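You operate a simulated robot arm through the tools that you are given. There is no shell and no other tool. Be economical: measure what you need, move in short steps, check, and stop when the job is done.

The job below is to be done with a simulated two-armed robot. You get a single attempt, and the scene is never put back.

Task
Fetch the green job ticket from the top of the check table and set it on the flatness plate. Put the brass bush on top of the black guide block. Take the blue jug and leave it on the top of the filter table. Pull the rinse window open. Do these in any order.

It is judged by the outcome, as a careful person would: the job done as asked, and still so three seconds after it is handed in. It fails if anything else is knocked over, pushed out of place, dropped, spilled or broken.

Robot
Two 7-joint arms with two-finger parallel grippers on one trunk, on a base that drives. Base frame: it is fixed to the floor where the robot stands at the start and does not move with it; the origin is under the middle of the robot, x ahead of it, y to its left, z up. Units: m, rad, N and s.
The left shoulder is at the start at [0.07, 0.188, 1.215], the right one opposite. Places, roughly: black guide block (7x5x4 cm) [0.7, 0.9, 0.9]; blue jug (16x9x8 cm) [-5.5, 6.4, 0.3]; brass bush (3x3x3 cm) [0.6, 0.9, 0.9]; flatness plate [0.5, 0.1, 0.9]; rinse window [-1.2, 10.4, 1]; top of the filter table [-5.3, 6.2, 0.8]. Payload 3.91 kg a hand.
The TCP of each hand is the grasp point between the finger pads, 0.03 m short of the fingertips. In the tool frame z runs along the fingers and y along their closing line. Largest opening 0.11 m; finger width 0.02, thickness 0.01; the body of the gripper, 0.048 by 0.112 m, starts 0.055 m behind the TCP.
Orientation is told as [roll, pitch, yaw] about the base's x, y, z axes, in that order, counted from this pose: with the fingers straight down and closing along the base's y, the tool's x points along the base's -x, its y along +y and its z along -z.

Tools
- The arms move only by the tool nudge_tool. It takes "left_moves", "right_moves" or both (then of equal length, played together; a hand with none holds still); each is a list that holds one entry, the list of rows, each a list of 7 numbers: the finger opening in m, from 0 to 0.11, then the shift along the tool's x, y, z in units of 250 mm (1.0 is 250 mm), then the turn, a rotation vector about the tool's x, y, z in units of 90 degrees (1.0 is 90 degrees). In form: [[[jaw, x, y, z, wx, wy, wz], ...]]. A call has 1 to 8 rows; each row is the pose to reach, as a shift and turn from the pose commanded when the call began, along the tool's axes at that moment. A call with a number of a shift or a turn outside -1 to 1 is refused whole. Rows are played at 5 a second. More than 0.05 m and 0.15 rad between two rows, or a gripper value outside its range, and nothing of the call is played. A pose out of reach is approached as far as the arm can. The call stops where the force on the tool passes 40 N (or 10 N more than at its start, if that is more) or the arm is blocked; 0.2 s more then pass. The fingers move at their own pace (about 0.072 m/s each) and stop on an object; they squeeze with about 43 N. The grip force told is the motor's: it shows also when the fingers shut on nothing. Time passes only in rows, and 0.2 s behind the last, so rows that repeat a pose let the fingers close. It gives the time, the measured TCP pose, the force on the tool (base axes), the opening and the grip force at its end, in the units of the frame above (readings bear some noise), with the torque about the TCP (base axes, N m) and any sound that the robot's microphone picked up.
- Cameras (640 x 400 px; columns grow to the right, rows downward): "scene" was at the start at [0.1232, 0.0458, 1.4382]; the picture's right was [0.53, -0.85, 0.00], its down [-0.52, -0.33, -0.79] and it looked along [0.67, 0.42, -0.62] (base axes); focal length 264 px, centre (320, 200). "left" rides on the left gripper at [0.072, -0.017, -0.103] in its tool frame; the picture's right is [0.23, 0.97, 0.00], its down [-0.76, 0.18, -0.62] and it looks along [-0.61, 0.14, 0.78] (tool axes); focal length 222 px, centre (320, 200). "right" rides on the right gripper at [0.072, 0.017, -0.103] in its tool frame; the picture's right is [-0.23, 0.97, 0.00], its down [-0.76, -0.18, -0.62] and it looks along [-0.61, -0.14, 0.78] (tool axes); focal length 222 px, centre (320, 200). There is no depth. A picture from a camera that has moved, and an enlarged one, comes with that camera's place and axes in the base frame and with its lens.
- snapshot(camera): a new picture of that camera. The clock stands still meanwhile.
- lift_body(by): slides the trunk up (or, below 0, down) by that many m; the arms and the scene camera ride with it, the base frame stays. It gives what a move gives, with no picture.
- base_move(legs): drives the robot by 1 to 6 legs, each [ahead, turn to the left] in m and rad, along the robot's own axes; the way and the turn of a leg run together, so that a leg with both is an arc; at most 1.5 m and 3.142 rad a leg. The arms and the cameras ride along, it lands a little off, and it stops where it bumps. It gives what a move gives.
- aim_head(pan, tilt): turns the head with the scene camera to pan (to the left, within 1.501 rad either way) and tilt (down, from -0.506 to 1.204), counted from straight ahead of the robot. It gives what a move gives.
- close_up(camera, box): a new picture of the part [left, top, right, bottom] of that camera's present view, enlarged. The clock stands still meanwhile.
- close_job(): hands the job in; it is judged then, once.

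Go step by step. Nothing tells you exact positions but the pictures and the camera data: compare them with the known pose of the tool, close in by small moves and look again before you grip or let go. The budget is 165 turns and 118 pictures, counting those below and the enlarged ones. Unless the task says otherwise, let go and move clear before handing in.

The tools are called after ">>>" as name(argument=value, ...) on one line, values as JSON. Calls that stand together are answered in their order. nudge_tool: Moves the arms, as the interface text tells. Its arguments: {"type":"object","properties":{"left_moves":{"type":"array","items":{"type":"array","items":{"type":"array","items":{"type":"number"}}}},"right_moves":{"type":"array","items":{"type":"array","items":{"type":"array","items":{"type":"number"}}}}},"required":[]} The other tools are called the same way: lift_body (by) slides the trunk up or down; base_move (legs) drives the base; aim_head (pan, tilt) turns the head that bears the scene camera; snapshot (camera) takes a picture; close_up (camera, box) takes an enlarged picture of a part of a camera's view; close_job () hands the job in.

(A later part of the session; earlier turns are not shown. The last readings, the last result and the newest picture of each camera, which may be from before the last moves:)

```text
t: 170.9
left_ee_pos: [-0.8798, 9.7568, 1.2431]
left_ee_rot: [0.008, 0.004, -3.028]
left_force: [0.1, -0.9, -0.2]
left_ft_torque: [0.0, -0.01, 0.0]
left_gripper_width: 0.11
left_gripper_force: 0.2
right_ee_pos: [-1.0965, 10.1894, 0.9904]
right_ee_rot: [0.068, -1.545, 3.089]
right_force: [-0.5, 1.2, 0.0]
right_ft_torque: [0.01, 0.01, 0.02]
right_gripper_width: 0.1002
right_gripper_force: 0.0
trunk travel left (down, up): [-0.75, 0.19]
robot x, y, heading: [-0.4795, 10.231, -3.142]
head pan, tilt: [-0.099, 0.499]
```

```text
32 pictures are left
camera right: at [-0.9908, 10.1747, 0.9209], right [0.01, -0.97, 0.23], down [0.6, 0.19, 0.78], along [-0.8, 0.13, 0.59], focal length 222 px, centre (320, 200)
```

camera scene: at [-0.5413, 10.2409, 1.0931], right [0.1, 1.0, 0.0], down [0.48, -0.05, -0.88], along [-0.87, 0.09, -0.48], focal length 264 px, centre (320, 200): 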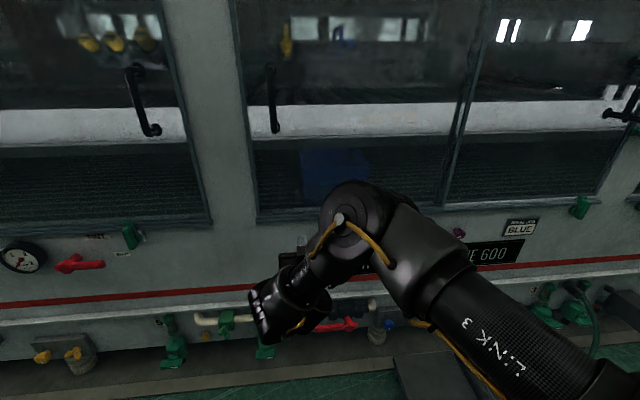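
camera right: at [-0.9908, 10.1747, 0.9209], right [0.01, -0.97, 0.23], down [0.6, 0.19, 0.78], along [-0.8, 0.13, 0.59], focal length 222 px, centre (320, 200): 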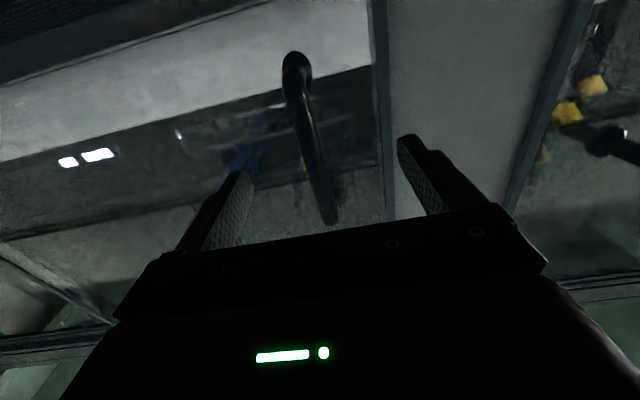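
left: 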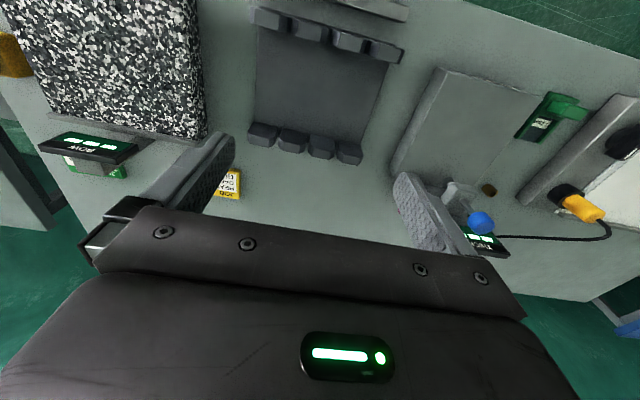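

The handle is between the fingers. I'm advancing to a deep grip and closing.

>>> nudge_tool(right_moves=[[[0.1, -0.06, -0.02, 0.1, 0, 0, 0], [0.1, -0.08, -0.025, 0.2, 0, 0, 0], [0.08, -0.08, -0.025, 0.28, 0, 0, 0], [0.05, -0.08, -0.025, 0.28, 0, 0, 0], [0.02, -0.08, -0.025, 0.28, 0, 0, 0], [0.0, -0.08, -0.025, 0.28, 0, 0, 0], [0.0, -0.08, -0.025, 0.28, 0, 0, 0]]])

>>> nudge_tool(right_moves=[[[0.0, 0, 0, -0.02, 0, 0, 0], [0.0, 0, 0, -0.05, 0, 0, 0], [0.0, 0, 0, -0.08, 0, 0, 0], [0.0, 0, 0, -0.11, 0, 0, 0], [0.0, 0, 0, -0.15, 0, 0, 0], [0.0, 0, 0, -0.2, 0, 0, 0]]])

>>> snapshot(camera="right")

```text
t: 172.5
left_ee_pos: [-0.8773, 9.7562, 1.2452]
left_ee_rot: [0.003, 0.002, -3.027]
left_force: [0.6, 0.1, -0.1]
left_ft_torque: [0.01, -0.05, -0.03]
left_gripper_width: 0.1101
left_gripper_force: 0.1
right_ee_pos: [-1.1637, 10.1939, 1.0123]
right_ee_rot: [0.127, -1.55, 3.032]
right_force: [11.6, -3.8, 5.6]
right_ft_torque: [0.25, 0.41, 0.29]
right_gripper_width: 0.0155
right_gripper_force: 44.6
trunk travel left (down, up): [-0.75, 0.19]
robot x, y, heading: [-0.4804, 10.2332, -3.139]
head pan, tilt: [-0.099, 0.499]
```

```text
t: 173.5
left_ee_pos: [-0.8844, 9.7551, 1.2415]
left_ee_rot: [0.005, 0.009, -3.026]
left_force: [0.6, -0.9, -0.1]
left_ft_torque: [-0.02, 0.01, 0.01]
left_gripper_width: 0.1102
left_gripper_force: 0.0
right_ee_pos: [-1.1467, 10.1989, 1.0057]
right_ee_rot: [0.0, -1.543, -3.131]
right_force: [-20.2, 1.3, -10.7]
right_ft_torque: [-0.14, -0.3, -0.12]
right_gripper_width: 0.0157
right_gripper_force: 45.4
trunk travel left (down, up): [-0.75, 0.19]
robot x, y, heading: [-0.4776, 10.2315, -3.144]
head pan, tilt: [-0.099, 0.499]
stopped in row 5 (right hand): the force on the tool passed its limit (the readings are from after the stop); the commanded pose is now the measured one
```

```text
31 pictures are left
camera right: at [-1.0412, 10.1816, 0.9364], right [0.0, -0.97, 0.23], down [0.6, 0.18, 0.78], along [-0.8, 0.14, 0.58], focal length 222 px, centre (320, 200)
```

right: 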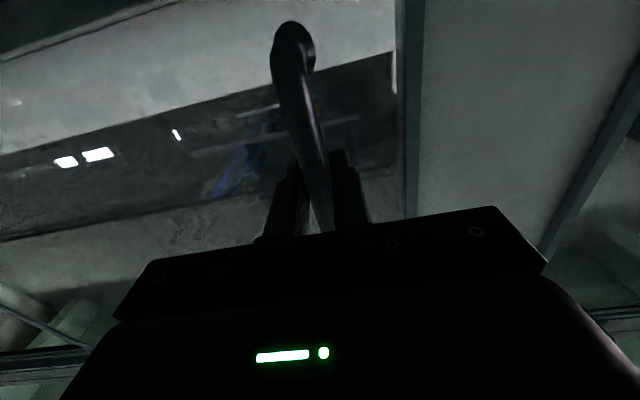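

No outward swing, so with the latch off I'm trying the sideways slide towards +y.

>>> nudge_tool(right_moves=[[[0.0, 0, 0, 0.04, 0, 0, 0], [0.0, 0, -0.02, 0.04, 0, 0, 0], [0.0, 0, -0.05, 0.04, 0, 0, 0], [0.0, 0, -0.08, 0.04, 0, 0, 0], [0.0, 0, -0.12, 0.04, 0, 0, 0], [0.0, 0, -0.16, 0.04, 0, 0, 0], [0.0, 0, -0.2, 0.04, 0, 0, 0]]])

>>> snapshot(camera="scene")

```text
t: 175.1
left_ee_pos: [-0.879, 9.756, 1.2457]
left_ee_rot: [0.005, 0.003, -3.027]
left_force: [-0.7, -0.8, -0.2]
left_ft_torque: [-0.03, -0.01, 0.0]
left_gripper_width: 0.1097
left_gripper_force: 0.1
right_ee_pos: [-1.1507, 10.2464, 1.0102]
right_ee_rot: [0.029, -1.548, 3.125]
right_force: [24.9, -2.3, -20.1]
right_ft_torque: [-0.02, -0.15, 0.03]
right_gripper_width: 0.0158
right_gripper_force: 45.1
trunk travel left (down, up): [-0.75, 0.19]
robot x, y, heading: [-0.48, 10.2326, -3.143]
head pan, tilt: [-0.099, 0.499]
```

```text
30 pictures are left
camera scene: at [-0.6195, 10.2413, 1.4782], right [0.1, 1.0, 0.0], down [0.48, -0.05, -0.88], along [-0.87, 0.09, -0.48], focal length 264 px, centre (320, 200)
```

scene: 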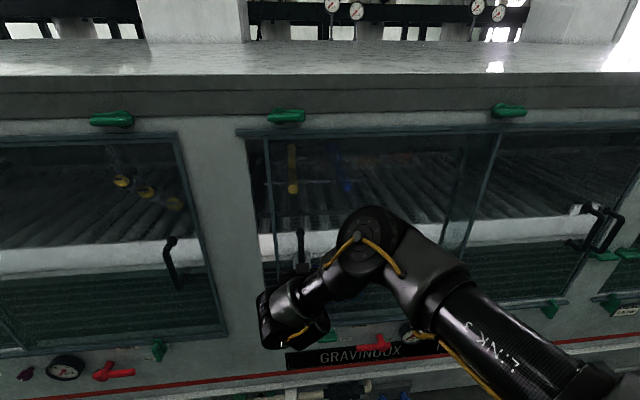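

It slides: the sash moved 5 cm. I'm continuing the slide and relieving the push against the glass.

>>> nudge_tool(right_moves=[[[0.0, 0.015, -0.1, -0.02, 0, 0, 0], [0.0, 0.015, -0.22, -0.02, 0, 0, 0], [0.0, 0.015, -0.34, -0.02, 0, 0, 0], [0.0, 0.015, -0.46, -0.02, 0, 0, 0], [0.0, 0.015, -0.58, -0.02, 0, 0, 0], [0.0, 0.015, -0.7, -0.02, 0, 0, 0], [0.0, 0.015, -0.82, -0.02, 0, 0, 0], [0.0, 0.015, -0.94, -0.02, 0, 0, 0]]])

>>> nudge_tool(right_moves=[[[0.0, 0, -0.1, 0, 0, 0, 0], [0.0, 0, -0.22, 0, 0, 0, 0], [0.0, 0, -0.34, 0, 0, 0, 0], [0.0, 0, -0.46, 0, 0, 0, 0], [0.0, 0, -0.58, 0, 0, 0, 0], [0.0, 0, -0.7, 0, 0, 0, 0], [0.0, 0, -0.82, 0, 0, 0, 0], [0.0, 0, -0.94, 0, 0, 0, 0]]])

>>> snapshot(camera="scene")

```text
t: 176.9
left_ee_pos: [-0.8823, 9.7567, 1.2437]
left_ee_rot: [0.003, 0.006, -3.028]
left_force: [-0.4, 0.4, 0.2]
left_ft_torque: [-0.01, 0.0, 0.02]
left_gripper_width: 0.11
left_gripper_force: 0.1
right_ee_pos: [-1.1504, 10.4194, 1.006]
right_ee_rot: [0.487, -1.549, 2.666]
right_force: [-23.6, 1.1, 23.3]
right_ft_torque: [0.68, 0.21, -0.04]
right_gripper_width: 0.0156
right_gripper_force: 45.2
right hand out of reach, approached as far as the arm can: row 6, 7, 8
trunk travel left (down, up): [-0.75, 0.19]
robot x, y, heading: [-0.4781, 10.2321, -3.144]
head pan, tilt: [-0.099, 0.499]
```

```text
t: 177.7
left_ee_pos: [-0.8793, 9.7603, 1.2473]
left_ee_rot: [0.014, 0.005, -3.024]
left_force: [1.4, 0.9, 1.3]
left_ft_torque: [-0.04, 0.05, -0.01]
left_gripper_width: 0.1099
left_gripper_force: 0.1
right_ee_pos: [-1.1409, 10.4385, 1.006]
right_ee_rot: [0.749, -1.547, 2.44]
right_force: [-17.9, -2.1, -3.0]
right_ft_torque: [0.94, -0.57, 0.17]
right_gripper_width: 0.0158
right_gripper_force: 45.2
right hand out of reach, approached as far as the arm can: row 1, 2, 3
trunk travel left (down, up): [-0.75, 0.19]
robot x, y, heading: [-0.4833, 10.2317, -3.135]
head pan, tilt: [-0.099, 0.499]
stopped in row 3 (right hand): the force on the tool passed its limit (the readings are from after the stop); the commanded pose is now the measured one
```

```text
29 pictures are left
camera scene: at [-0.6239, 10.246, 1.4773], right [0.1, 1.0, 0.0], down [0.48, -0.05, -0.88], along [-0.87, 0.08, -0.48], focal length 264 px, centre (320, 200)
```

scene: 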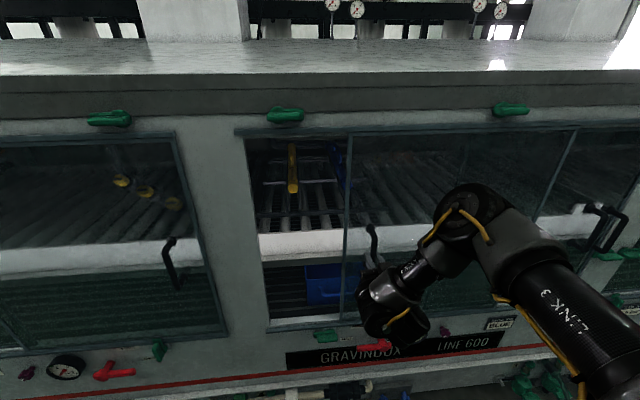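

The window is open about 25 cm, but the arm ran out of reach sideways. I'm releasing, shifting the base about 20 cm to its right and continuing.

>>> nudge_tool(right_moves=[[[0.05, 0, 0, 0, 0, 0, 0], [0.09, 0, 0, 0, 0, 0, 0], [0.09, 0, 0, -0.1, 0, 0, 0], [0.09, 0, 0, -0.25, 0, 0, 0], [0.09, 0, 0, -0.4, 0, 0, 0]]])

>>> base_move(legs=[[-0.35, 0], [0, -0.5], [0.39, 0], [0, 0.5]])

>>> snapshot(camera="scene")

>>> snapshot(camera="right")

```text
t: 178.9
left_ee_pos: [-0.8793, 9.7566, 1.2469]
left_ee_rot: [0.006, 0.002, -3.025]
left_force: [0.1, -0.8, -0.9]
left_ft_torque: [0.01, -0.03, 0.0]
left_gripper_width: 0.1099
left_gripper_force: 0.0
right_ee_pos: [-1.0464, 10.4422, 1.0086]
right_ee_rot: [0.726, -1.55, 2.455]
right_force: [-0.4, 0.1, 1.0]
right_ft_torque: [-0.01, -0.01, -0.02]
right_gripper_width: 0.0901
right_gripper_force: 0.2
right hand out of reach, approached as far as the arm can: row 5
trunk travel left (down, up): [-0.75, 0.19]
robot x, y, heading: [-0.4851, 10.2324, -3.139]
head pan, tilt: [-0.099, 0.499]
```

```text
t: 186.1
left_ee_pos: [-0.8747, 9.949, 1.2457]
left_ee_rot: [0.007, 0.004, -3.035]
left_force: [-0.4, -1.5, -0.3]
left_ft_torque: [-0.05, 0.01, 0.02]
left_gripper_width: 0.11
left_gripper_force: 0.0
right_ee_pos: [-1.033, 10.6362, 1.0082]
right_ee_rot: [0.62, -1.545, 2.551]
right_force: [0.1, -0.7, 1.2]
right_ft_torque: [0.0, -0.02, 0.0]
right_gripper_width: 0.0899
right_gripper_force: 0.0
trunk travel left (down, up): [-0.75, 0.19]
robot x, y, heading: [-0.4705, 10.4231, 3.134]
head pan, tilt: [-0.099, 0.499]
```

```text
28 pictures are left
camera scene: at [-0.6118, 10.4314, 1.478], right [0.11, 0.99, 0.0], down [0.48, -0.05, -0.88], along [-0.87, 0.09, -0.48], focal length 264 px, centre (320, 200)
```

scene: 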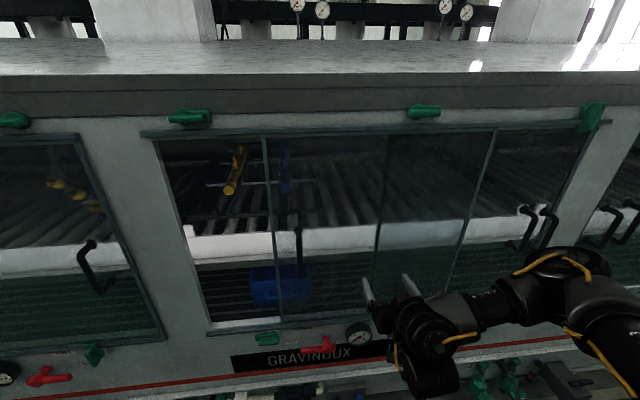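

```text
27 pictures are left
camera right: at [-0.9292, 10.6212, 0.937], right [0.02, -0.97, 0.24], down [0.6, 0.21, 0.77], along [-0.8, 0.13, 0.59], focal length 222 px, centre (320, 200)
```

right: 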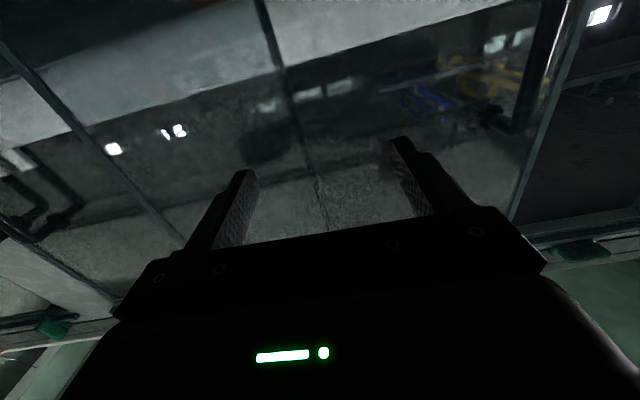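

The handle is now at y≈10.44. I'm moving the hand back to it.

>>> nudge_tool(right_moves=[[[0.1, 0, 0.17, 0, 0, 0, 0], [0.1, 0, 0.34, 0, 0, 0, 0], [0.1, 0, 0.51, 0.05, 0, 0, 0], [0.1, 0, 0.66, 0.12, 0, 0, 0], [0.1, 0, 0.78, 0.2, 0, 0, 0]]])

>>> snapshot(camera="right")

```text
t: 187.3
left_ee_pos: [-0.8733, 9.9463, 1.244]
left_ee_rot: [0.004, 0.002, -3.038]
left_force: [0.0, 0.5, 0.0]
left_ft_torque: [0.0, -0.02, -0.02]
left_gripper_width: 0.1099
left_gripper_force: 0.0
right_ee_pos: [-1.0913, 10.4454, 1.0049]
right_ee_rot: [0.568, -1.548, 2.601]
right_force: [0.5, -1.0, -0.1]
right_ft_torque: [0.0, -0.05, -0.04]
right_gripper_width: 0.1001
right_gripper_force: 0.1
right hand out of reach, approached as far as the arm can: row 1, 2, 3, 4, 5
trunk travel left (down, up): [-0.75, 0.19]
robot x, y, heading: [-0.4726, 10.4255, 3.134]
head pan, tilt: [-0.099, 0.499]
```

```text
26 pictures are left
camera right: at [-0.9859, 10.4309, 0.9336], right [0.02, -0.97, 0.24], down [0.6, 0.21, 0.77], along [-0.8, 0.13, 0.59], focal length 222 px, centre (320, 200)
```

right: 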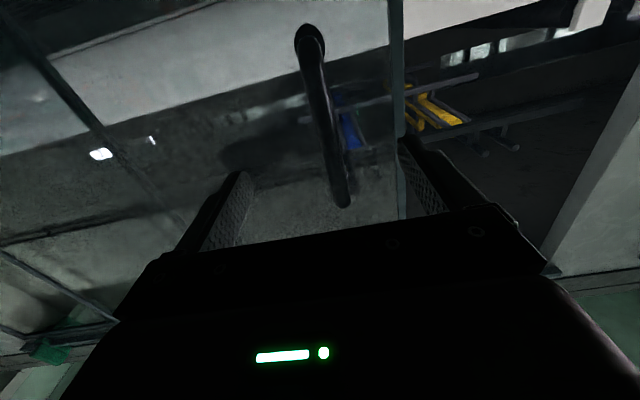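

The handle is between the fingers again. I'm advancing, closing and sliding on.

>>> nudge_tool(right_moves=[[[0.1, 0, 0, 0.12, 0, 0, 0], [0.1, 0, 0, 0.26, 0, 0, 0], [0.06, 0, 0, 0.27, 0, 0, 0], [0.03, 0, 0, 0.27, 0, 0, 0], [0.0, 0, 0, 0.27, 0, 0, 0], [0.0, 0, 0, 0.27, 0, 0, 0]]])

>>> nudge_tool(right_moves=[[[0.0, 0, -0.08, -0.005, 0, 0, 0], [0.0, 0, -0.18, -0.005, 0, 0, 0], [0.0, 0, -0.28, -0.005, 0, 0, 0], [0.0, 0, -0.38, -0.005, 0, 0, 0], [0.0, 0, -0.48, -0.005, 0, 0, 0], [0.0, 0, -0.58, -0.005, 0, 0, 0], [0.0, 0, -0.68, -0.005, 0, 0, 0], [0.0, 0, -0.78, -0.005, 0, 0, 0]]])

>>> snapshot(camera="scene")

```text
t: 188.7
left_ee_pos: [-0.8749, 9.9482, 1.2458]
left_ee_rot: [0.005, 0.004, -3.036]
left_force: [0.7, -0.2, -0.2]
left_ft_torque: [-0.02, 0.01, 0.0]
left_gripper_width: 0.1098
left_gripper_force: 0.0
right_ee_pos: [-1.1584, 10.4468, 1.0015]
right_ee_rot: [0.579, -1.548, 2.591]
right_force: [-1.1, -1.8, 3.0]
right_ft_torque: [0.74, -0.4, 0.14]
right_gripper_width: 0.0156
right_gripper_force: 45.5
trunk travel left (down, up): [-0.75, 0.19]
robot x, y, heading: [-0.4728, 10.4199, 3.134]
head pan, tilt: [-0.099, 0.499]
```

```text
t: 190.2
left_ee_pos: [-0.8805, 9.9448, 1.2406]
left_ee_rot: [0.005, 0.01, -3.031]
left_force: [0.1, 0.3, 0.1]
left_ft_torque: [-0.05, -0.01, 0.01]
left_gripper_width: 0.11
left_gripper_force: 0.0
right_ee_pos: [-1.148, 10.5741, 1.0102]
right_ee_rot: [1.2, -1.548, 1.999]
right_force: [-27.7, -24.4, -12.5]
right_ft_torque: [0.96, -0.13, 0.13]
right_gripper_width: 0.0161
right_gripper_force: 45.2
right hand out of reach, approached as far as the arm can: row 4, 5, 6, 7
trunk travel left (down, up): [-0.75, 0.19]
robot x, y, heading: [-0.4723, 10.4254, -3.135]
head pan, tilt: [-0.099, 0.499]
stopped in row 7 (right hand): the force on the tool passed its limit (the readings are from after the stop); the commanded pose is now the measured one
```

```text
25 pictures are left
camera scene: at [-0.6237, 10.4266, 1.4768], right [0.1, 1.0, 0.0], down [0.48, -0.04, -0.87], along [-0.87, 0.09, -0.49], focal length 264 px, centre (320, 200)
```

scene: 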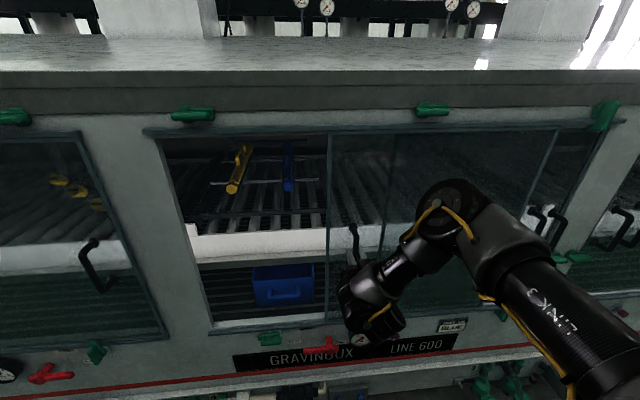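

The window is about three quarters open. I'm keeping the grip and turning the base slightly right to slide it further.

>>> base_move(legs=[[0, -0.1]])

```text
t: 191.0
left_ee_pos: [-0.8843, 9.9514, 1.2446]
left_ee_rot: [0.008, 0.004, -3.048]
left_force: [0.7, 0.4, 0.0]
left_ft_torque: [0.0, 0.01, 0.0]
left_gripper_width: 0.1103
left_gripper_force: 0.1
right_ee_pos: [-1.1402, 10.5747, 1.0143]
right_ee_rot: [1.541, -1.542, 1.656]
right_force: [-15.1, -6.8, -5.4]
right_ft_torque: [1.08, -0.92, 0.03]
right_gripper_width: 0.0156
right_gripper_force: 44.8
trunk travel left (down, up): [-0.75, 0.19]
robot x, y, heading: [-0.4708, 10.4216, 3.133]
head pan, tilt: [-0.099, 0.499]
stopped in leg 1: the force on the tool passed its limit (the readings are from after the stop); the commanded pose is now the measured one
```

The force limit stopped it. I'm doing one gentle straight push to see whether it is at its end stop.

>>> nudge_tool(right_moves=[[[0.0, 0, 0.0, 0.02, 0, 0, 0], [0.0, 0, -0.02, 0.02, 0, 0, 0], [0.0, 0, -0.04, 0.02, 0, 0, 0], [0.0, 0, -0.06, 0.02, 0, 0, 0], [0.0, 0, -0.08, 0.02, 0, 0, 0]]])

```text
t: 192.2
left_ee_pos: [-0.8792, 9.9468, 1.2438]
left_ee_rot: [0.003, 0.002, -3.049]
left_force: [0.4, 0.1, 0.6]
left_ft_torque: [0.0, -0.01, -0.03]
left_gripper_width: 0.1098
left_gripper_force: 0.0
right_ee_pos: [-1.1388, 10.5753, 1.0146]
right_ee_rot: [1.831, -1.542, 1.371]
right_force: [-2.6, -32.3, 6.5]
right_ft_torque: [0.77, 0.94, 0.58]
right_gripper_width: 0.0159
right_gripper_force: 44.8
right hand out of reach, approached as far as the arm can: row 3, 4, 5
trunk travel left (down, up): [-0.75, 0.19]
robot x, y, heading: [-0.47, 10.4219, 3.138]
head pan, tilt: [-0.099, 0.499]
```

It carries 32 N without moving, so it is at its end stop and fully open. I'm releasing, backing away and heading along the aisle to find the way round to the other side.

>>> nudge_tool(right_moves=[[[0.05, 0, 0.02, 0, 0, 0, 0], [0.09, 0, 0.02, 0, 0, 0, 0], [0.09, 0, 0.02, -0.1, 0, 0, 0], [0.09, 0, 0.02, -0.25, 0, 0, 0], [0.09, 0, 0.02, -0.4, 0, 0, 0], [0.09, 0, 0.02, -0.55, 0, 0, 0]]])

>>> base_move(legs=[[-0.15, 0], [0, -1.57], [1.2, 0]])

>>> aim_head(pan=0.3, tilt=0.3)

>>> snapshot(camera="scene")

```text
t: 193.6
left_ee_pos: [-0.8805, 9.9537, 1.2461]
left_ee_rot: [0.008, 0.001, -3.047]
left_force: [0.6, -0.7, -0.1]
left_ft_torque: [-0.03, 0.0, 0.03]
left_gripper_width: 0.1099
left_gripper_force: 0.0
right_ee_pos: [-1.034, 10.6081, 0.9983]
right_ee_rot: [1.652, -1.539, 1.546]
right_force: [-1.7, -0.8, 0.4]
right_ft_torque: [0.04, -0.02, 0.03]
right_gripper_width: 0.09
right_gripper_force: 0.0
right hand out of reach, approached as far as the arm can: row 5, 6
trunk travel left (down, up): [-0.75, 0.19]
robot x, y, heading: [-0.473, 10.423, 3.137]
head pan, tilt: [-0.099, 0.499]
```

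```text
t: 204.5
left_ee_pos: [-0.7852, 12.0408, 1.2462]
left_ee_rot: [0.007, 0.0, 1.666]
left_force: [-0.9, 0.7, 0.1]
left_ft_torque: [0.02, 0.0, 0.04]
left_gripper_width: 0.1099
left_gripper_force: 0.1
right_ee_pos: [-0.1293, 12.1931, 0.9979]
right_ee_rot: [1.65, -1.54, -0.021]
right_force: [-0.5, -0.3, -0.5]
right_ft_torque: [0.01, 0.01, 0.02]
right_gripper_width: 0.0902
right_gripper_force: 0.0
trunk travel left (down, up): [-0.75, 0.19]
robot x, y, heading: [-0.3161, 11.6306, 1.56]
head pan, tilt: [-0.099, 0.499]
```

```text
t: 205.4
left_ee_pos: [-0.7839, 12.0391, 1.2465]
left_ee_rot: [0.007, 0.001, 1.665]
left_force: [0.4, 0.1, 0.2]
left_ft_torque: [0.01, 0.03, 0.0]
left_gripper_width: 0.1099
left_gripper_force: 0.0
right_ee_pos: [-0.128, 12.1939, 0.9985]
right_ee_rot: [1.645, -1.538, -0.017]
right_force: [-0.1, -0.3, 0.6]
right_ft_torque: [0.0, -0.04, 0.03]
right_gripper_width: 0.09
right_gripper_force: 0.0
trunk travel left (down, up): [-0.75, 0.19]
robot x, y, heading: [-0.317, 11.6302, 1.561]
head pan, tilt: [0.3, 0.3]
```

```text
24 pictures are left
camera scene: at [-0.3427, 11.7708, 1.4964], right [0.96, 0.29, 0.0], down [0.09, -0.28, -0.96], along [-0.28, 0.91, -0.3], focal length 264 px, centre (320, 200)
```

scene: 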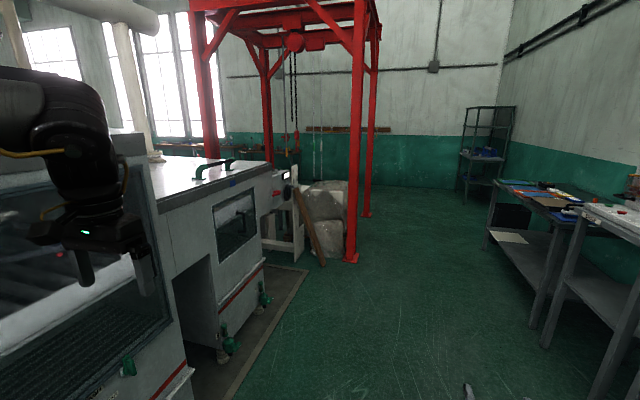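

The machine ends near y≈14 and a red gantry stands beyond, but there is floor further on. I'm driving past the gantry on its right and looking left.

>>> base_move(legs=[[0, -0.14], [1.5, 0], [1.0, 0], [0, 0.15], [1.5, 0], [0.6, 0]])

>>> aim_head(pan=1.1, tilt=0.3)

>>> snapshot(camera="scene")

```text
t: 228.8
left_ee_pos: [-0.4165, 16.6073, 1.2465]
left_ee_rot: [0.008, 0.002, 1.671]
left_force: [-0.3, -0.1, 0.4]
left_ft_torque: [0.0, 0.0, -0.02]
left_gripper_width: 0.1098
left_gripper_force: 0.1
right_ee_pos: [0.2383, 16.7641, 0.9987]
right_ee_rot: [1.65, -1.54, -0.02]
right_force: [0.1, 0.3, 0.8]
right_ft_torque: [-0.03, 0.0, 0.04]
right_gripper_width: 0.0899
right_gripper_force: 0.0
trunk travel left (down, up): [-0.75, 0.19]
robot x, y, heading: [0.0526, 16.2017, 1.568]
head pan, tilt: [0.3, 0.3]
```

```text
t: 230.0
left_ee_pos: [-0.4169, 16.6073, 1.2457]
left_ee_rot: [0.007, 0.002, 1.67]
left_force: [-0.1, 0.1, -0.6]
left_ft_torque: [0.0, 0.0, -0.03]
left_gripper_width: 0.11
left_gripper_force: 0.0
right_ee_pos: [0.2386, 16.7638, 0.9976]
right_ee_rot: [1.64, -1.539, -0.008]
right_force: [-0.3, 0.7, 0.4]
right_ft_torque: [0.01, 0.0, 0.01]
right_gripper_width: 0.0899
right_gripper_force: 0.1
trunk travel left (down, up): [-0.75, 0.19]
robot x, y, heading: [0.056, 16.202, 1.572]
head pan, tilt: [1.1, 0.3]
```

```text
23 pictures are left
camera scene: at [-0.0293, 16.2938, 1.4964], right [0.46, 0.89, 0.0], down [0.26, -0.13, -0.96], along [-0.85, 0.43, -0.3], focal length 264 px, centre (320, 200)
```

scene: 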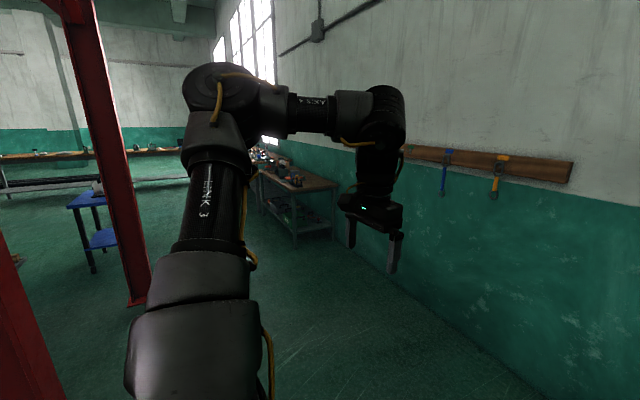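

There is a clear passage between the gantry and the far bench at y≈16.6. I'm driving through it towards -x.

>>> base_move(legs=[[0.4, 0], [0, 1.57], [1.5, 0], [1.2, 0]])

>>> aim_head(pan=0.9, tilt=0.25)

>>> snapshot(camera="scene")

```text
t: 248.9
left_ee_pos: [-3.0366, 16.1319, 1.2467]
left_ee_rot: [0.007, 0.001, -3.047]
left_force: [-0.3, -0.7, 0.0]
left_ft_torque: [0.0, 0.01, -0.03]
left_gripper_width: 0.1098
left_gripper_force: 0.2
right_ee_pos: [-3.1923, 16.7875, 0.9979]
right_ee_rot: [1.646, -1.538, 1.556]
right_force: [0.4, -0.3, 0.7]
right_ft_torque: [0.0, -0.02, 0.0]
right_gripper_width: 0.0902
right_gripper_force: 0.2
trunk travel left (down, up): [-0.75, 0.19]
robot x, y, heading: [-2.6327, 16.6005, 3.138]
head pan, tilt: [1.1, 0.3]
```

```text
t: 249.7
left_ee_pos: [-3.0373, 16.1322, 1.2459]
left_ee_rot: [0.008, 0.003, -3.043]
left_force: [1.0, 0.5, 0.1]
left_ft_torque: [0.0, 0.0, -0.02]
left_gripper_width: 0.1099
left_gripper_force: 0.1
right_ee_pos: [-3.1922, 16.7879, 0.9972]
right_ee_rot: [1.636, -1.539, 1.565]
right_force: [0.1, -0.3, -0.7]
right_ft_torque: [-0.02, -0.01, 0.02]
right_gripper_width: 0.0901
right_gripper_force: 0.0
trunk travel left (down, up): [-0.75, 0.19]
robot x, y, heading: [-2.6336, 16.6027, 3.136]
head pan, tilt: [0.901, 0.25]
```

```text
22 pictures are left
camera scene: at [-2.7397, 16.5283, 1.5011], right [-0.78, 0.62, 0.0], down [0.15, 0.19, -0.97], along [-0.6, -0.76, -0.25], focal length 264 px, centre (320, 200)
```

scene: 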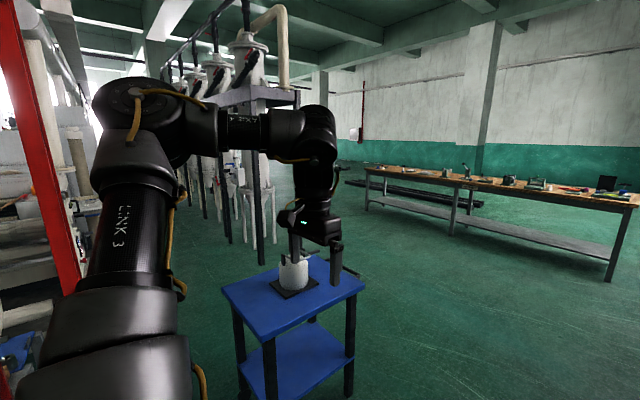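

There's a small blue table near (-3.35, 15.5) and a long bench at x≈-6.7, with an open corridor near x≈-5. I'm driving there and turning down it.

>>> base_move(legs=[[1.4, 0], [0.95, 0], [0, 1.575], [1.5, 0], [1.5, 0], [1.5, 0]])

>>> aim_head(pan=0, tilt=0.25)

>>> snapshot(camera="scene")

```text
t: 275.9
left_ee_pos: [-4.4581, 13.956, 1.2735]
left_ee_rot: [-0.001, -0.066, -1.565]
left_force: [41.0, 19.6, 4.4]
left_ft_torque: [-1.52, 3.08, 0.1]
left_gripper_width: 0.11
left_gripper_force: 0.1
right_ee_pos: [-5.0739, 13.7819, 1.0708]
right_ee_rot: [-1.876, -1.414, 0.386]
right_force: [-2.8, 1.6, -0.6]
right_ft_torque: [0.02, 0.05, 0.23]
right_gripper_width: 0.0897
right_gripper_force: 0.0
trunk travel left (down, up): [-0.75, 0.19]
robot x, y, heading: [-4.935, 14.293, -1.5]
head pan, tilt: [0.901, 0.25]
stopped in leg 5: the force on the tool passed its limit (the readings are from after the stop); the commanded pose is now the measured one
```

```text
t: 277.1
left_ee_pos: [-4.4588, 13.9461, 1.2648]
left_ee_rot: [-0.048, -0.061, -1.589]
left_force: [23.2, 10.2, 9.4]
left_ft_torque: [-1.01, 1.56, 0.79]
left_gripper_width: 0.1098
left_gripper_force: 0.1
right_ee_pos: [-5.0774, 13.7713, 1.0729]
right_ee_rot: [-1.926, -1.417, 0.434]
right_force: [-0.3, 0.2, -0.8]
right_ft_torque: [-0.03, -0.04, 0.05]
right_gripper_width: 0.0897
right_gripper_force: 0.0
trunk travel left (down, up): [-0.75, 0.19]
robot x, y, heading: [-4.933, 14.2876, -1.48]
head pan, tilt: [0.0, 0.25]
```

```text
21 pictures are left
camera scene: at [-4.913, 14.3257, 1.5276], right [-1.0, -0.09, 0.02], down [-0.03, 0.13, -0.99], along [0.09, -0.99, -0.13], focal length 264 px, centre (320, 200)
```

scene: 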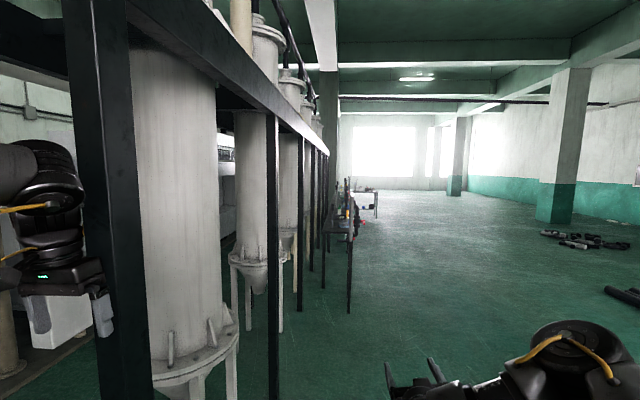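

The left hand bumped the filter frame post at x≈-4.4. I'm backing off and moving to a track further from the frame, x≈-5.8.

>>> base_move(legs=[[-0.4, 0], [0, -0.6], [1.5, 0], [0, 0.5]])

>>> snapshot(camera="scene")

```text
t: 277.8
left_ee_pos: [-4.451, 13.9793, 1.1222]
left_ee_rot: [-0.205, 0.1, -1.657]
left_force: [2.1, 3.2, 2.7]
left_ft_torque: [-0.28, 0.09, 0.02]
left_gripper_width: 0.1101
left_gripper_force: 0.1
right_ee_pos: [-5.0956, 13.7333, 1.138]
right_ee_rot: [-2.036, -1.296, 0.428]
right_force: [-1.5, 0.7, 1.1]
right_ft_torque: [0.03, -0.04, 0.03]
right_gripper_width: 0.0901
right_gripper_force: 0.1
trunk travel left (down, up): [-0.75, 0.19]
robot x, y, heading: [-4.9343, 14.3336, -1.376]
head pan, tilt: [0.0, 0.25]
stopped in leg 1: the force on the tool passed its limit (the readings are from after the stop); the commanded pose is now the measured one
```

```text
20 pictures are left
camera scene: at [-4.9357, 14.3657, 1.5267], right [-0.98, -0.2, 0.0], down [-0.03, 0.13, -0.99], along [0.19, -0.97, -0.13], focal length 264 px, centre (320, 200)
```

scene: 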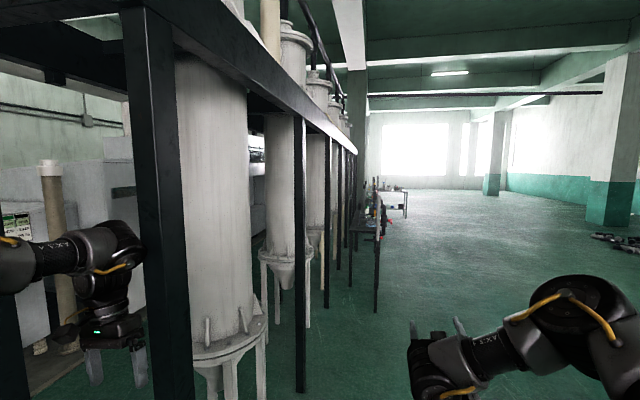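

The left hand slipped past the end post but is now nearly force-free. Backing straight out should clear it.

>>> base_move(legs=[[-0.4, 0]])

```text
t: 278.5
left_ee_pos: [-4.3693, 13.7852, 0.9916]
left_ee_rot: [-0.278, 0.296, -1.647]
left_force: [-10.6, -9.7, -12.7]
left_ft_torque: [1.08, -0.78, -0.42]
left_gripper_width: 0.1101
left_gripper_force: 0.0
right_ee_pos: [-5.0067, 13.4792, 1.0447]
right_ee_rot: [-1.852, -1.427, 0.251]
right_force: [3.2, 10.7, 9.1]
right_ft_torque: [0.77, 0.05, -0.31]
right_gripper_width: 0.0901
right_gripper_force: 0.1
trunk travel left (down, up): [-0.75, 0.19]
robot x, y, heading: [-4.9359, 14.3305, -1.365]
head pan, tilt: [0.0, 0.25]
stopped in leg 1: the robot was blocked; the commanded pose is now the measured one
```

The base says blocked and the hands drifted, so I'm checking the robot's attitude before doing more.

>>> snapshot(camera="scene")

```text
19 pictures are left
camera scene: at [-4.8736, 14.0651, 1.4989], right [-0.98, -0.2, 0.0], down [-0.07, 0.32, -0.94], along [0.19, -0.92, -0.33], focal length 264 px, centre (320, 200)
```

scene: 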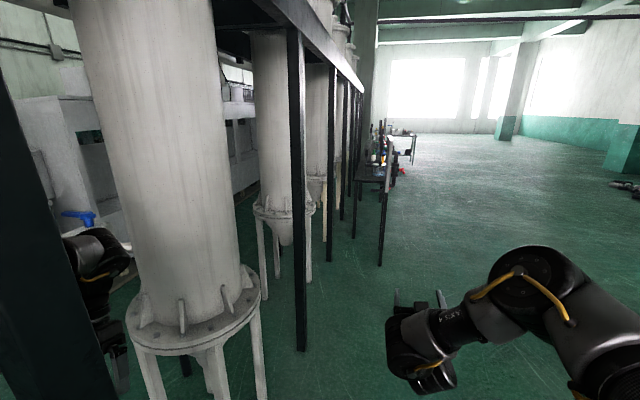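

The body appears to be rocking from the bump (leaning slightly forward). I'm letting it settle without moving.

>>> nudge_tool(right_moves=[[[0.09, 0, 0, 0, 0, 0, 0], [0.09, 0, 0, 0, 0, 0, 0], [0.09, 0, 0, 0, 0, 0, 0], [0.09, 0, 0, 0, 0, 0, 0], [0.09, 0, 0, 0, 0, 0, 0], [0.09, 0, 0, 0, 0, 0, 0]]])

```text
t: 278.9
left_ee_pos: [-4.3383, 13.7215, 1.1093]
left_ee_rot: [-0.251, 0.023, -1.435]
left_force: [-2.2, -3.6, 1.7]
left_ft_torque: [0.23, -0.15, -0.02]
left_gripper_width: 0.1101
left_gripper_force: 0.0
right_ee_pos: [-5.0491, 13.4975, 0.9518]
right_ee_rot: [-0.389, -1.414, -1.129]
right_force: [1.1, -1.7, 0.2]
right_ft_torque: [0.09, 0.06, -0.07]
right_gripper_width: 0.0901
right_gripper_force: 0.1
trunk travel left (down, up): [-0.75, 0.19]
robot x, y, heading: [-4.9267, 14.3011, -1.36]
head pan, tilt: [0.0, 0.25]
stopped in row 1 (left hand): the arm was blocked; the commanded pose is now the measured one
```

The left arm is caught against the frame post. I'm drawing the left hand straight back (+y) to free it.

>>> nudge_tool(left_moves=[[[0.11, 0.08, 0, 0, 0, 0, 0], [0.11, 0.2, 0, 0, 0, 0, 0], [0.11, 0.34, 0, 0, 0, 0, 0], [0.11, 0.48, 0, 0, 0, 0, 0], [0.11, 0.62, 0, 0, 0, 0, 0], [0.11, 0.76, 0, 0, 0, 0, 0]]])

```text
t: 279.2
left_ee_pos: [-4.3335, 13.8422, 1.1898]
left_ee_rot: [-0.228, -0.189, -1.304]
left_force: [0.4, -0.7, -0.6]
left_ft_torque: [0.08, 0.03, -0.03]
left_gripper_width: 0.1098
left_gripper_force: 0.1
right_ee_pos: [-5.0798, 13.625, 0.9606]
right_ee_rot: [0.418, -1.443, -1.941]
right_force: [0.6, -0.1, 1.7]
right_ft_torque: [0.11, 0.01, -0.01]
right_gripper_width: 0.0901
right_gripper_force: 0.0
trunk travel left (down, up): [-0.75, 0.19]
robot x, y, heading: [-4.9318, 14.3117, -1.368]
head pan, tilt: [0.0, 0.25]
stopped in row 1 (left hand): the arm was blocked; the commanded pose is now the measured one
```

Each call frees it a little and it is rocking back. I'm repeating the retraction.

>>> nudge_tool(left_moves=[[[0.11, 0.06, 0, 0, 0, 0, 0], [0.11, 0.16, 0, 0, 0, 0, 0], [0.11, 0.28, 0, 0, 0, 0, 0], [0.11, 0.4, 0, 0, 0, 0, 0], [0.11, 0.52, 0, 0, 0, 0, 0], [0.11, 0.64, 0, 0, 0, 0, 0]]])

>>> snapshot(camera="left")

>>> snapshot(camera="scene")

```text
t: 279.5
left_ee_pos: [-4.3673, 13.9688, 1.2255]
left_ee_rot: [-0.241, -0.278, -1.337]
left_force: [1.0, -2.1, 0.3]
left_ft_torque: [0.24, 0.07, -0.08]
left_gripper_width: 0.11
left_gripper_force: 0.0
right_ee_pos: [-5.1069, 13.7129, 1.0283]
right_ee_rot: [1.835, -1.528, 2.936]
right_force: [-2.6, -0.7, -5.5]
right_ft_torque: [-0.37, -0.07, 0.21]
right_gripper_width: 0.0902
right_gripper_force: 0.0
trunk travel left (down, up): [-0.75, 0.19]
robot x, y, heading: [-4.9282, 14.3182, -1.368]
head pan, tilt: [0.0, 0.25]
stopped in row 1 (left hand): the arm was blocked; the commanded pose is now the measured one
```

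```text
18 pictures are left
camera left: at [-4.3816, 14.066, 1.3077], right [0.88, 0.37, -0.29], down [0.45, -0.49, 0.75], along [0.14, -0.79, -0.6], focal length 222 px, centre (320, 200)
```

left: 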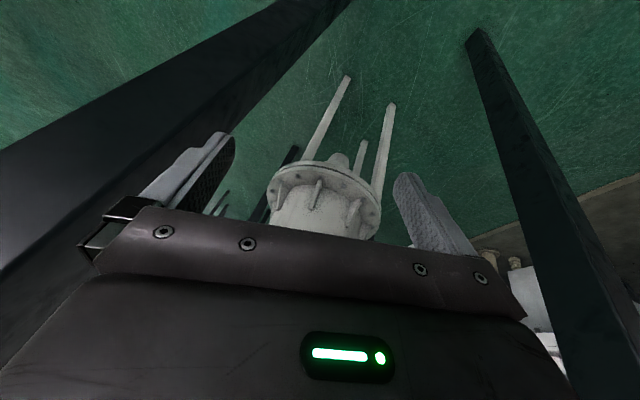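

```text
17 pictures are left
camera scene: at [-4.9142, 14.2327, 1.5105], right [-0.98, -0.2, 0.0], down [-0.04, 0.2, -0.98], along [0.2, -0.96, -0.21], focal length 264 px, centre (320, 200)
```

scene: 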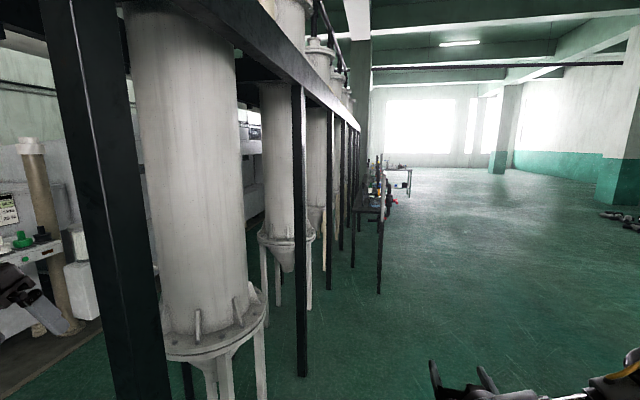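

The body is almost level again and the hand is at the end plane of the frame. I'm trying to back the base out now.

>>> base_move(legs=[[-0.15, 0]])

```text
t: 280.7
left_ee_pos: [-4.3847, 14.1118, 1.2612]
left_ee_rot: [-0.354, -0.495, -1.228]
left_force: [0.7, 0.3, -12.0]
left_ft_torque: [-0.38, 0.2, 0.02]
left_gripper_width: 0.11
left_gripper_force: 0.1
right_ee_pos: [-5.1583, 13.8612, 1.0479]
right_ee_rot: [1.732, -1.255, 2.953]
right_force: [11.8, 10.7, -21.8]
right_ft_torque: [-1.67, -0.52, -1.3]
right_gripper_width: 0.0898
right_gripper_force: 0.0
trunk travel left (down, up): [-0.75, 0.19]
robot x, y, heading: [-4.9511, 14.3997, -1.368]
head pan, tilt: [0.0, 0.25]
stopped in leg 1: the robot was blocked; the commanded pose is now the measured one
```

It is moving out. I'm continuing backwards.

>>> base_move(legs=[[-0.2, 0]])

```text
t: 281.9
left_ee_pos: [-4.4193, 14.2084, 1.279]
left_ee_rot: [-0.471, -0.674, -1.202]
left_force: [0.0, 0.5, 0.1]
left_ft_torque: [0.01, 0.03, 0.03]
left_gripper_width: 0.1103
left_gripper_force: 0.0
right_ee_pos: [-5.1941, 13.9806, 1.0231]
right_ee_rot: [1.406, -1.178, -3.011]
right_force: [-0.3, -0.4, -0.2]
right_ft_torque: [0.07, 0.0, 0.0]
right_gripper_width: 0.0897
right_gripper_force: 0.1
trunk travel left (down, up): [-0.75, 0.19]
robot x, y, heading: [-4.9701, 14.5028, -1.367]
head pan, tilt: [0.0, 0.25]
stopped in leg 1: the robot was blocked; the commanded pose is now the measured one
```

>>> base_move(legs=[[-0.4, 0]])

>>> snapshot(camera="scene")

```text
t: 283.0
left_ee_pos: [-4.4792, 14.3501, 1.3445]
left_ee_rot: [-0.708, -0.996, -1.14]
left_force: [0.8, -1.2, 0.8]
left_ft_torque: [0.11, -0.02, -0.05]
left_gripper_width: 0.1101
left_gripper_force: 0.0
right_ee_pos: [-5.2329, 14.1119, 0.9903]
right_ee_rot: [1.102, -1.07, -2.764]
right_force: [0.5, -1.1, 0.0]
right_ft_torque: [-0.03, 0.0, 0.03]
right_gripper_width: 0.09
right_gripper_force: 0.1
trunk travel left (down, up): [-0.75, 0.19]
robot x, y, heading: [-4.9833, 14.5679, -1.367]
head pan, tilt: [0.0, 0.25]
stopped in leg 1: the robot was blocked; the commanded pose is now the measured one
```

```text
16 pictures are left
camera scene: at [-4.9628, 14.4838, 1.5108], right [-0.98, -0.21, 0.0], down [-0.04, 0.2, -0.98], along [0.2, -0.96, -0.21], focal length 264 px, centre (320, 200)
```

scene: 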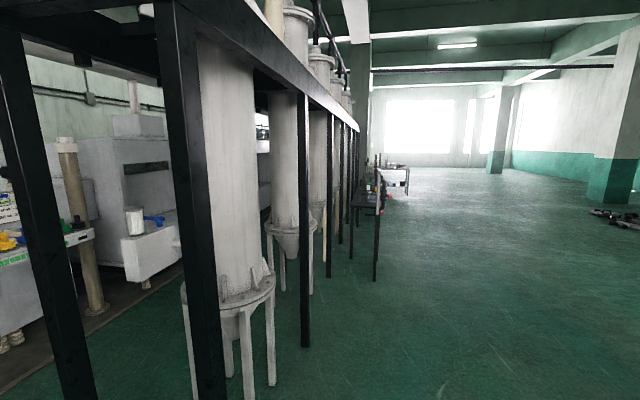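

The frame is now entirely ahead and the contact forces are nil. I'm backing further before turning.

>>> base_move(legs=[[-0.4, 0]])

```text
t: 284.2
left_ee_pos: [-4.523, 14.443, 1.3579]
left_ee_rot: [-0.804, -1.151, -1.154]
left_force: [0.3, 1.4, -0.8]
left_ft_torque: [-0.04, 0.01, 0.03]
left_gripper_width: 0.1099
left_gripper_force: 0.0
right_ee_pos: [-5.2564, 14.1931, 0.9381]
right_ee_rot: [0.812, -1.031, -2.53]
right_force: [0.4, 1.3, -0.1]
right_ft_torque: [0.02, -0.03, 0.03]
right_gripper_width: 0.0898
right_gripper_force: 0.1
trunk travel left (down, up): [-0.75, 0.19]
robot x, y, heading: [-4.9964, 14.6394, -1.363]
head pan, tilt: [0.0, 0.25]
stopped in leg 1: the robot was blocked; the commanded pose is now the measured one
```

Still slow and "blocked". I'm looking down beside the base for the cause.

>>> aim_head(pan=1.4, tilt=0.7)

>>> snapshot(camera="scene")

```text
t: 285.7
left_ee_pos: [-4.5248, 14.4362, 1.3625]
left_ee_rot: [-0.792, -1.154, -1.168]
left_force: [0.7, -0.3, -0.3]
left_ft_torque: [0.02, 0.01, -0.03]
left_gripper_width: 0.1099
left_gripper_force: 0.2
right_ee_pos: [-5.2575, 14.1903, 0.9361]
right_ee_rot: [0.801, -1.026, -2.518]
right_force: [-0.1, -0.5, -0.9]
right_ft_torque: [0.02, 0.0, -0.02]
right_gripper_width: 0.0899
right_gripper_force: 0.1
trunk travel left (down, up): [-0.75, 0.19]
robot x, y, heading: [-4.9965, 14.6362, -1.361]
head pan, tilt: [1.4, 0.7]
```

```text
15 pictures are left
camera scene: at [-4.9, 14.5859, 1.46], right [0.04, -1.0, 0.0], down [-0.64, -0.02, -0.76], along [0.76, 0.03, -0.64], focal length 264 px, centre (320, 200)
```

scene: 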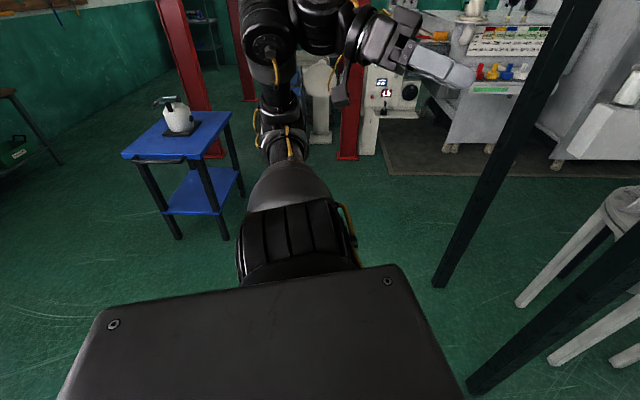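

Nothing is touching and the body is level again. I'm trying once more to back, then turn right.

>>> base_move(legs=[[-0.3, 0]])

```text
t: 287.8
left_ee_pos: [-4.5872, 14.7363, 1.3641]
left_ee_rot: [-0.794, -1.159, -1.166]
left_force: [0.3, 1.3, 0.6]
left_ft_torque: [-0.02, -0.03, -0.03]
left_gripper_width: 0.1102
left_gripper_force: 0.1
right_ee_pos: [-5.3207, 14.488, 0.9384]
right_ee_rot: [0.811, -1.028, -2.521]
right_force: [0.5, 0.4, -0.2]
right_ft_torque: [0.0, 0.01, -0.01]
right_gripper_width: 0.09
right_gripper_force: 0.0
trunk travel left (down, up): [-0.75, 0.19]
robot x, y, heading: [-5.0617, 14.9309, -1.363]
head pan, tilt: [1.4, 0.7]
```

Free now at (-5.06, 14.93). I'm taking a wide track to x≈-6, then driving down towards the filter table.

>>> base_move(legs=[[0, -0.75], [1.5, 0], [0.3, 0], [0, 0.54], [1.5, 0], [1.5, 0]])

>>> aim_head(pan=0.15, tilt=0.3)

>>> snapshot(camera="scene")

```text
t: 288.7
left_ee_pos: [-4.596, 14.7176, 1.3655]
left_ee_rot: [-0.793, -1.162, -1.207]
left_force: [-0.7, -0.6, -0.5]
left_ft_torque: [0.0, 0.0, 0.02]
left_gripper_width: 0.1102
left_gripper_force: 0.1
right_ee_pos: [-5.3396, 14.4866, 0.9289]
right_ee_rot: [0.801, -1.029, -2.556]
right_force: [-0.4, -0.7, 0.2]
right_ft_torque: [0.05, 0.01, 0.0]
right_gripper_width: 0.0899
right_gripper_force: 0.1
trunk travel left (down, up): [-0.75, 0.19]
robot x, y, heading: [-5.0597, 14.9347, -1.399]
head pan, tilt: [1.4, 0.7]
stopped in leg 1: the robot was blocked; the commanded pose is now the measured one
```

```text
t: 290.1
left_ee_pos: [-4.5953, 14.7184, 1.3647]
left_ee_rot: [-0.795, -1.16, -1.204]
left_force: [0.2, -1.0, -1.2]
left_ft_torque: [0.03, -0.02, -0.01]
left_gripper_width: 0.1103
left_gripper_force: 0.1
right_ee_pos: [-5.3401, 14.4866, 0.9275]
right_ee_rot: [0.801, -1.03, -2.553]
right_force: [0.6, 0.6, -0.2]
right_ft_torque: [-0.01, 0.02, 0.03]
right_gripper_width: 0.0902
right_gripper_force: 0.2
trunk travel left (down, up): [-0.75, 0.19]
robot x, y, heading: [-5.06, 14.9321, -1.393]
head pan, tilt: [0.15, 0.3]
```

```text
14 pictures are left
camera scene: at [-5.0204, 14.7943, 1.4964], right [-0.95, -0.32, 0.0], down [-0.09, 0.28, -0.96], along [0.31, -0.91, -0.3], focal length 264 px, centre (320, 200)
```

scene: 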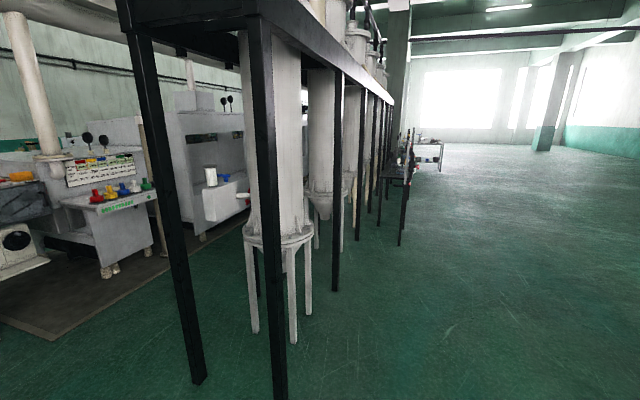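

Turning right is blocked by something, so I'm looking to the right side.

>>> aim_head(pan=-1.3, tilt=0.6)

>>> snapshot(camera="scene")

```text
t: 291.7
left_ee_pos: [-4.595, 14.7195, 1.364]
left_ee_rot: [-0.795, -1.16, -1.204]
left_force: [0.6, 1.0, 0.3]
left_ft_torque: [0.02, -0.01, -0.01]
left_gripper_width: 0.1101
left_gripper_force: 0.1
right_ee_pos: [-5.3397, 14.488, 0.9273]
right_ee_rot: [0.802, -1.029, -2.555]
right_force: [-0.2, -0.2, 0.7]
right_ft_torque: [0.01, 0.0, -0.01]
right_gripper_width: 0.09
right_gripper_force: 0.1
trunk travel left (down, up): [-0.75, 0.19]
robot x, y, heading: [-5.0583, 14.9333, -1.396]
head pan, tilt: [-1.3, 0.6]
```

```text
13 pictures are left
camera scene: at [-5.1302, 14.8446, 1.469], right [-0.43, 0.9, 0.0], down [0.51, 0.24, -0.83], along [-0.74, -0.36, -0.56], focal length 264 px, centre (320, 200)
```

scene: 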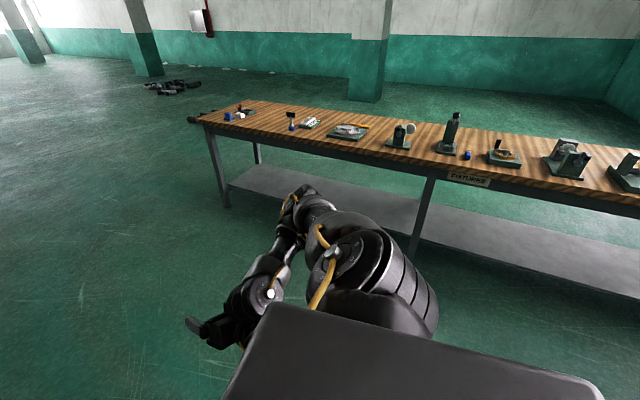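

I see nothing in contact, only a bench 1.4 m away. I'm retrying the turn in a smaller step.

>>> base_move(legs=[[0, -0.35], [0, -0.35]])

```text
t: 294.2
left_ee_pos: [-4.8435, 14.4693, 1.3632]
left_ee_rot: [-0.795, -1.159, -1.908]
left_force: [0.3, 0.1, -0.2]
left_ft_torque: [0.04, 0.0, 0.03]
left_gripper_width: 0.1096
left_gripper_force: 0.0
right_ee_pos: [-5.5589, 14.7744, 0.9278]
right_ee_rot: [0.801, -1.029, 3.025]
right_force: [-0.1, -0.7, -0.4]
right_ft_torque: [-0.02, 0.01, 0.04]
right_gripper_width: 0.0902
right_gripper_force: 0.0
trunk travel left (down, up): [-0.75, 0.19]
robot x, y, heading: [-5.0583, 14.9334, -2.097]
head pan, tilt: [-1.3, 0.6]
```

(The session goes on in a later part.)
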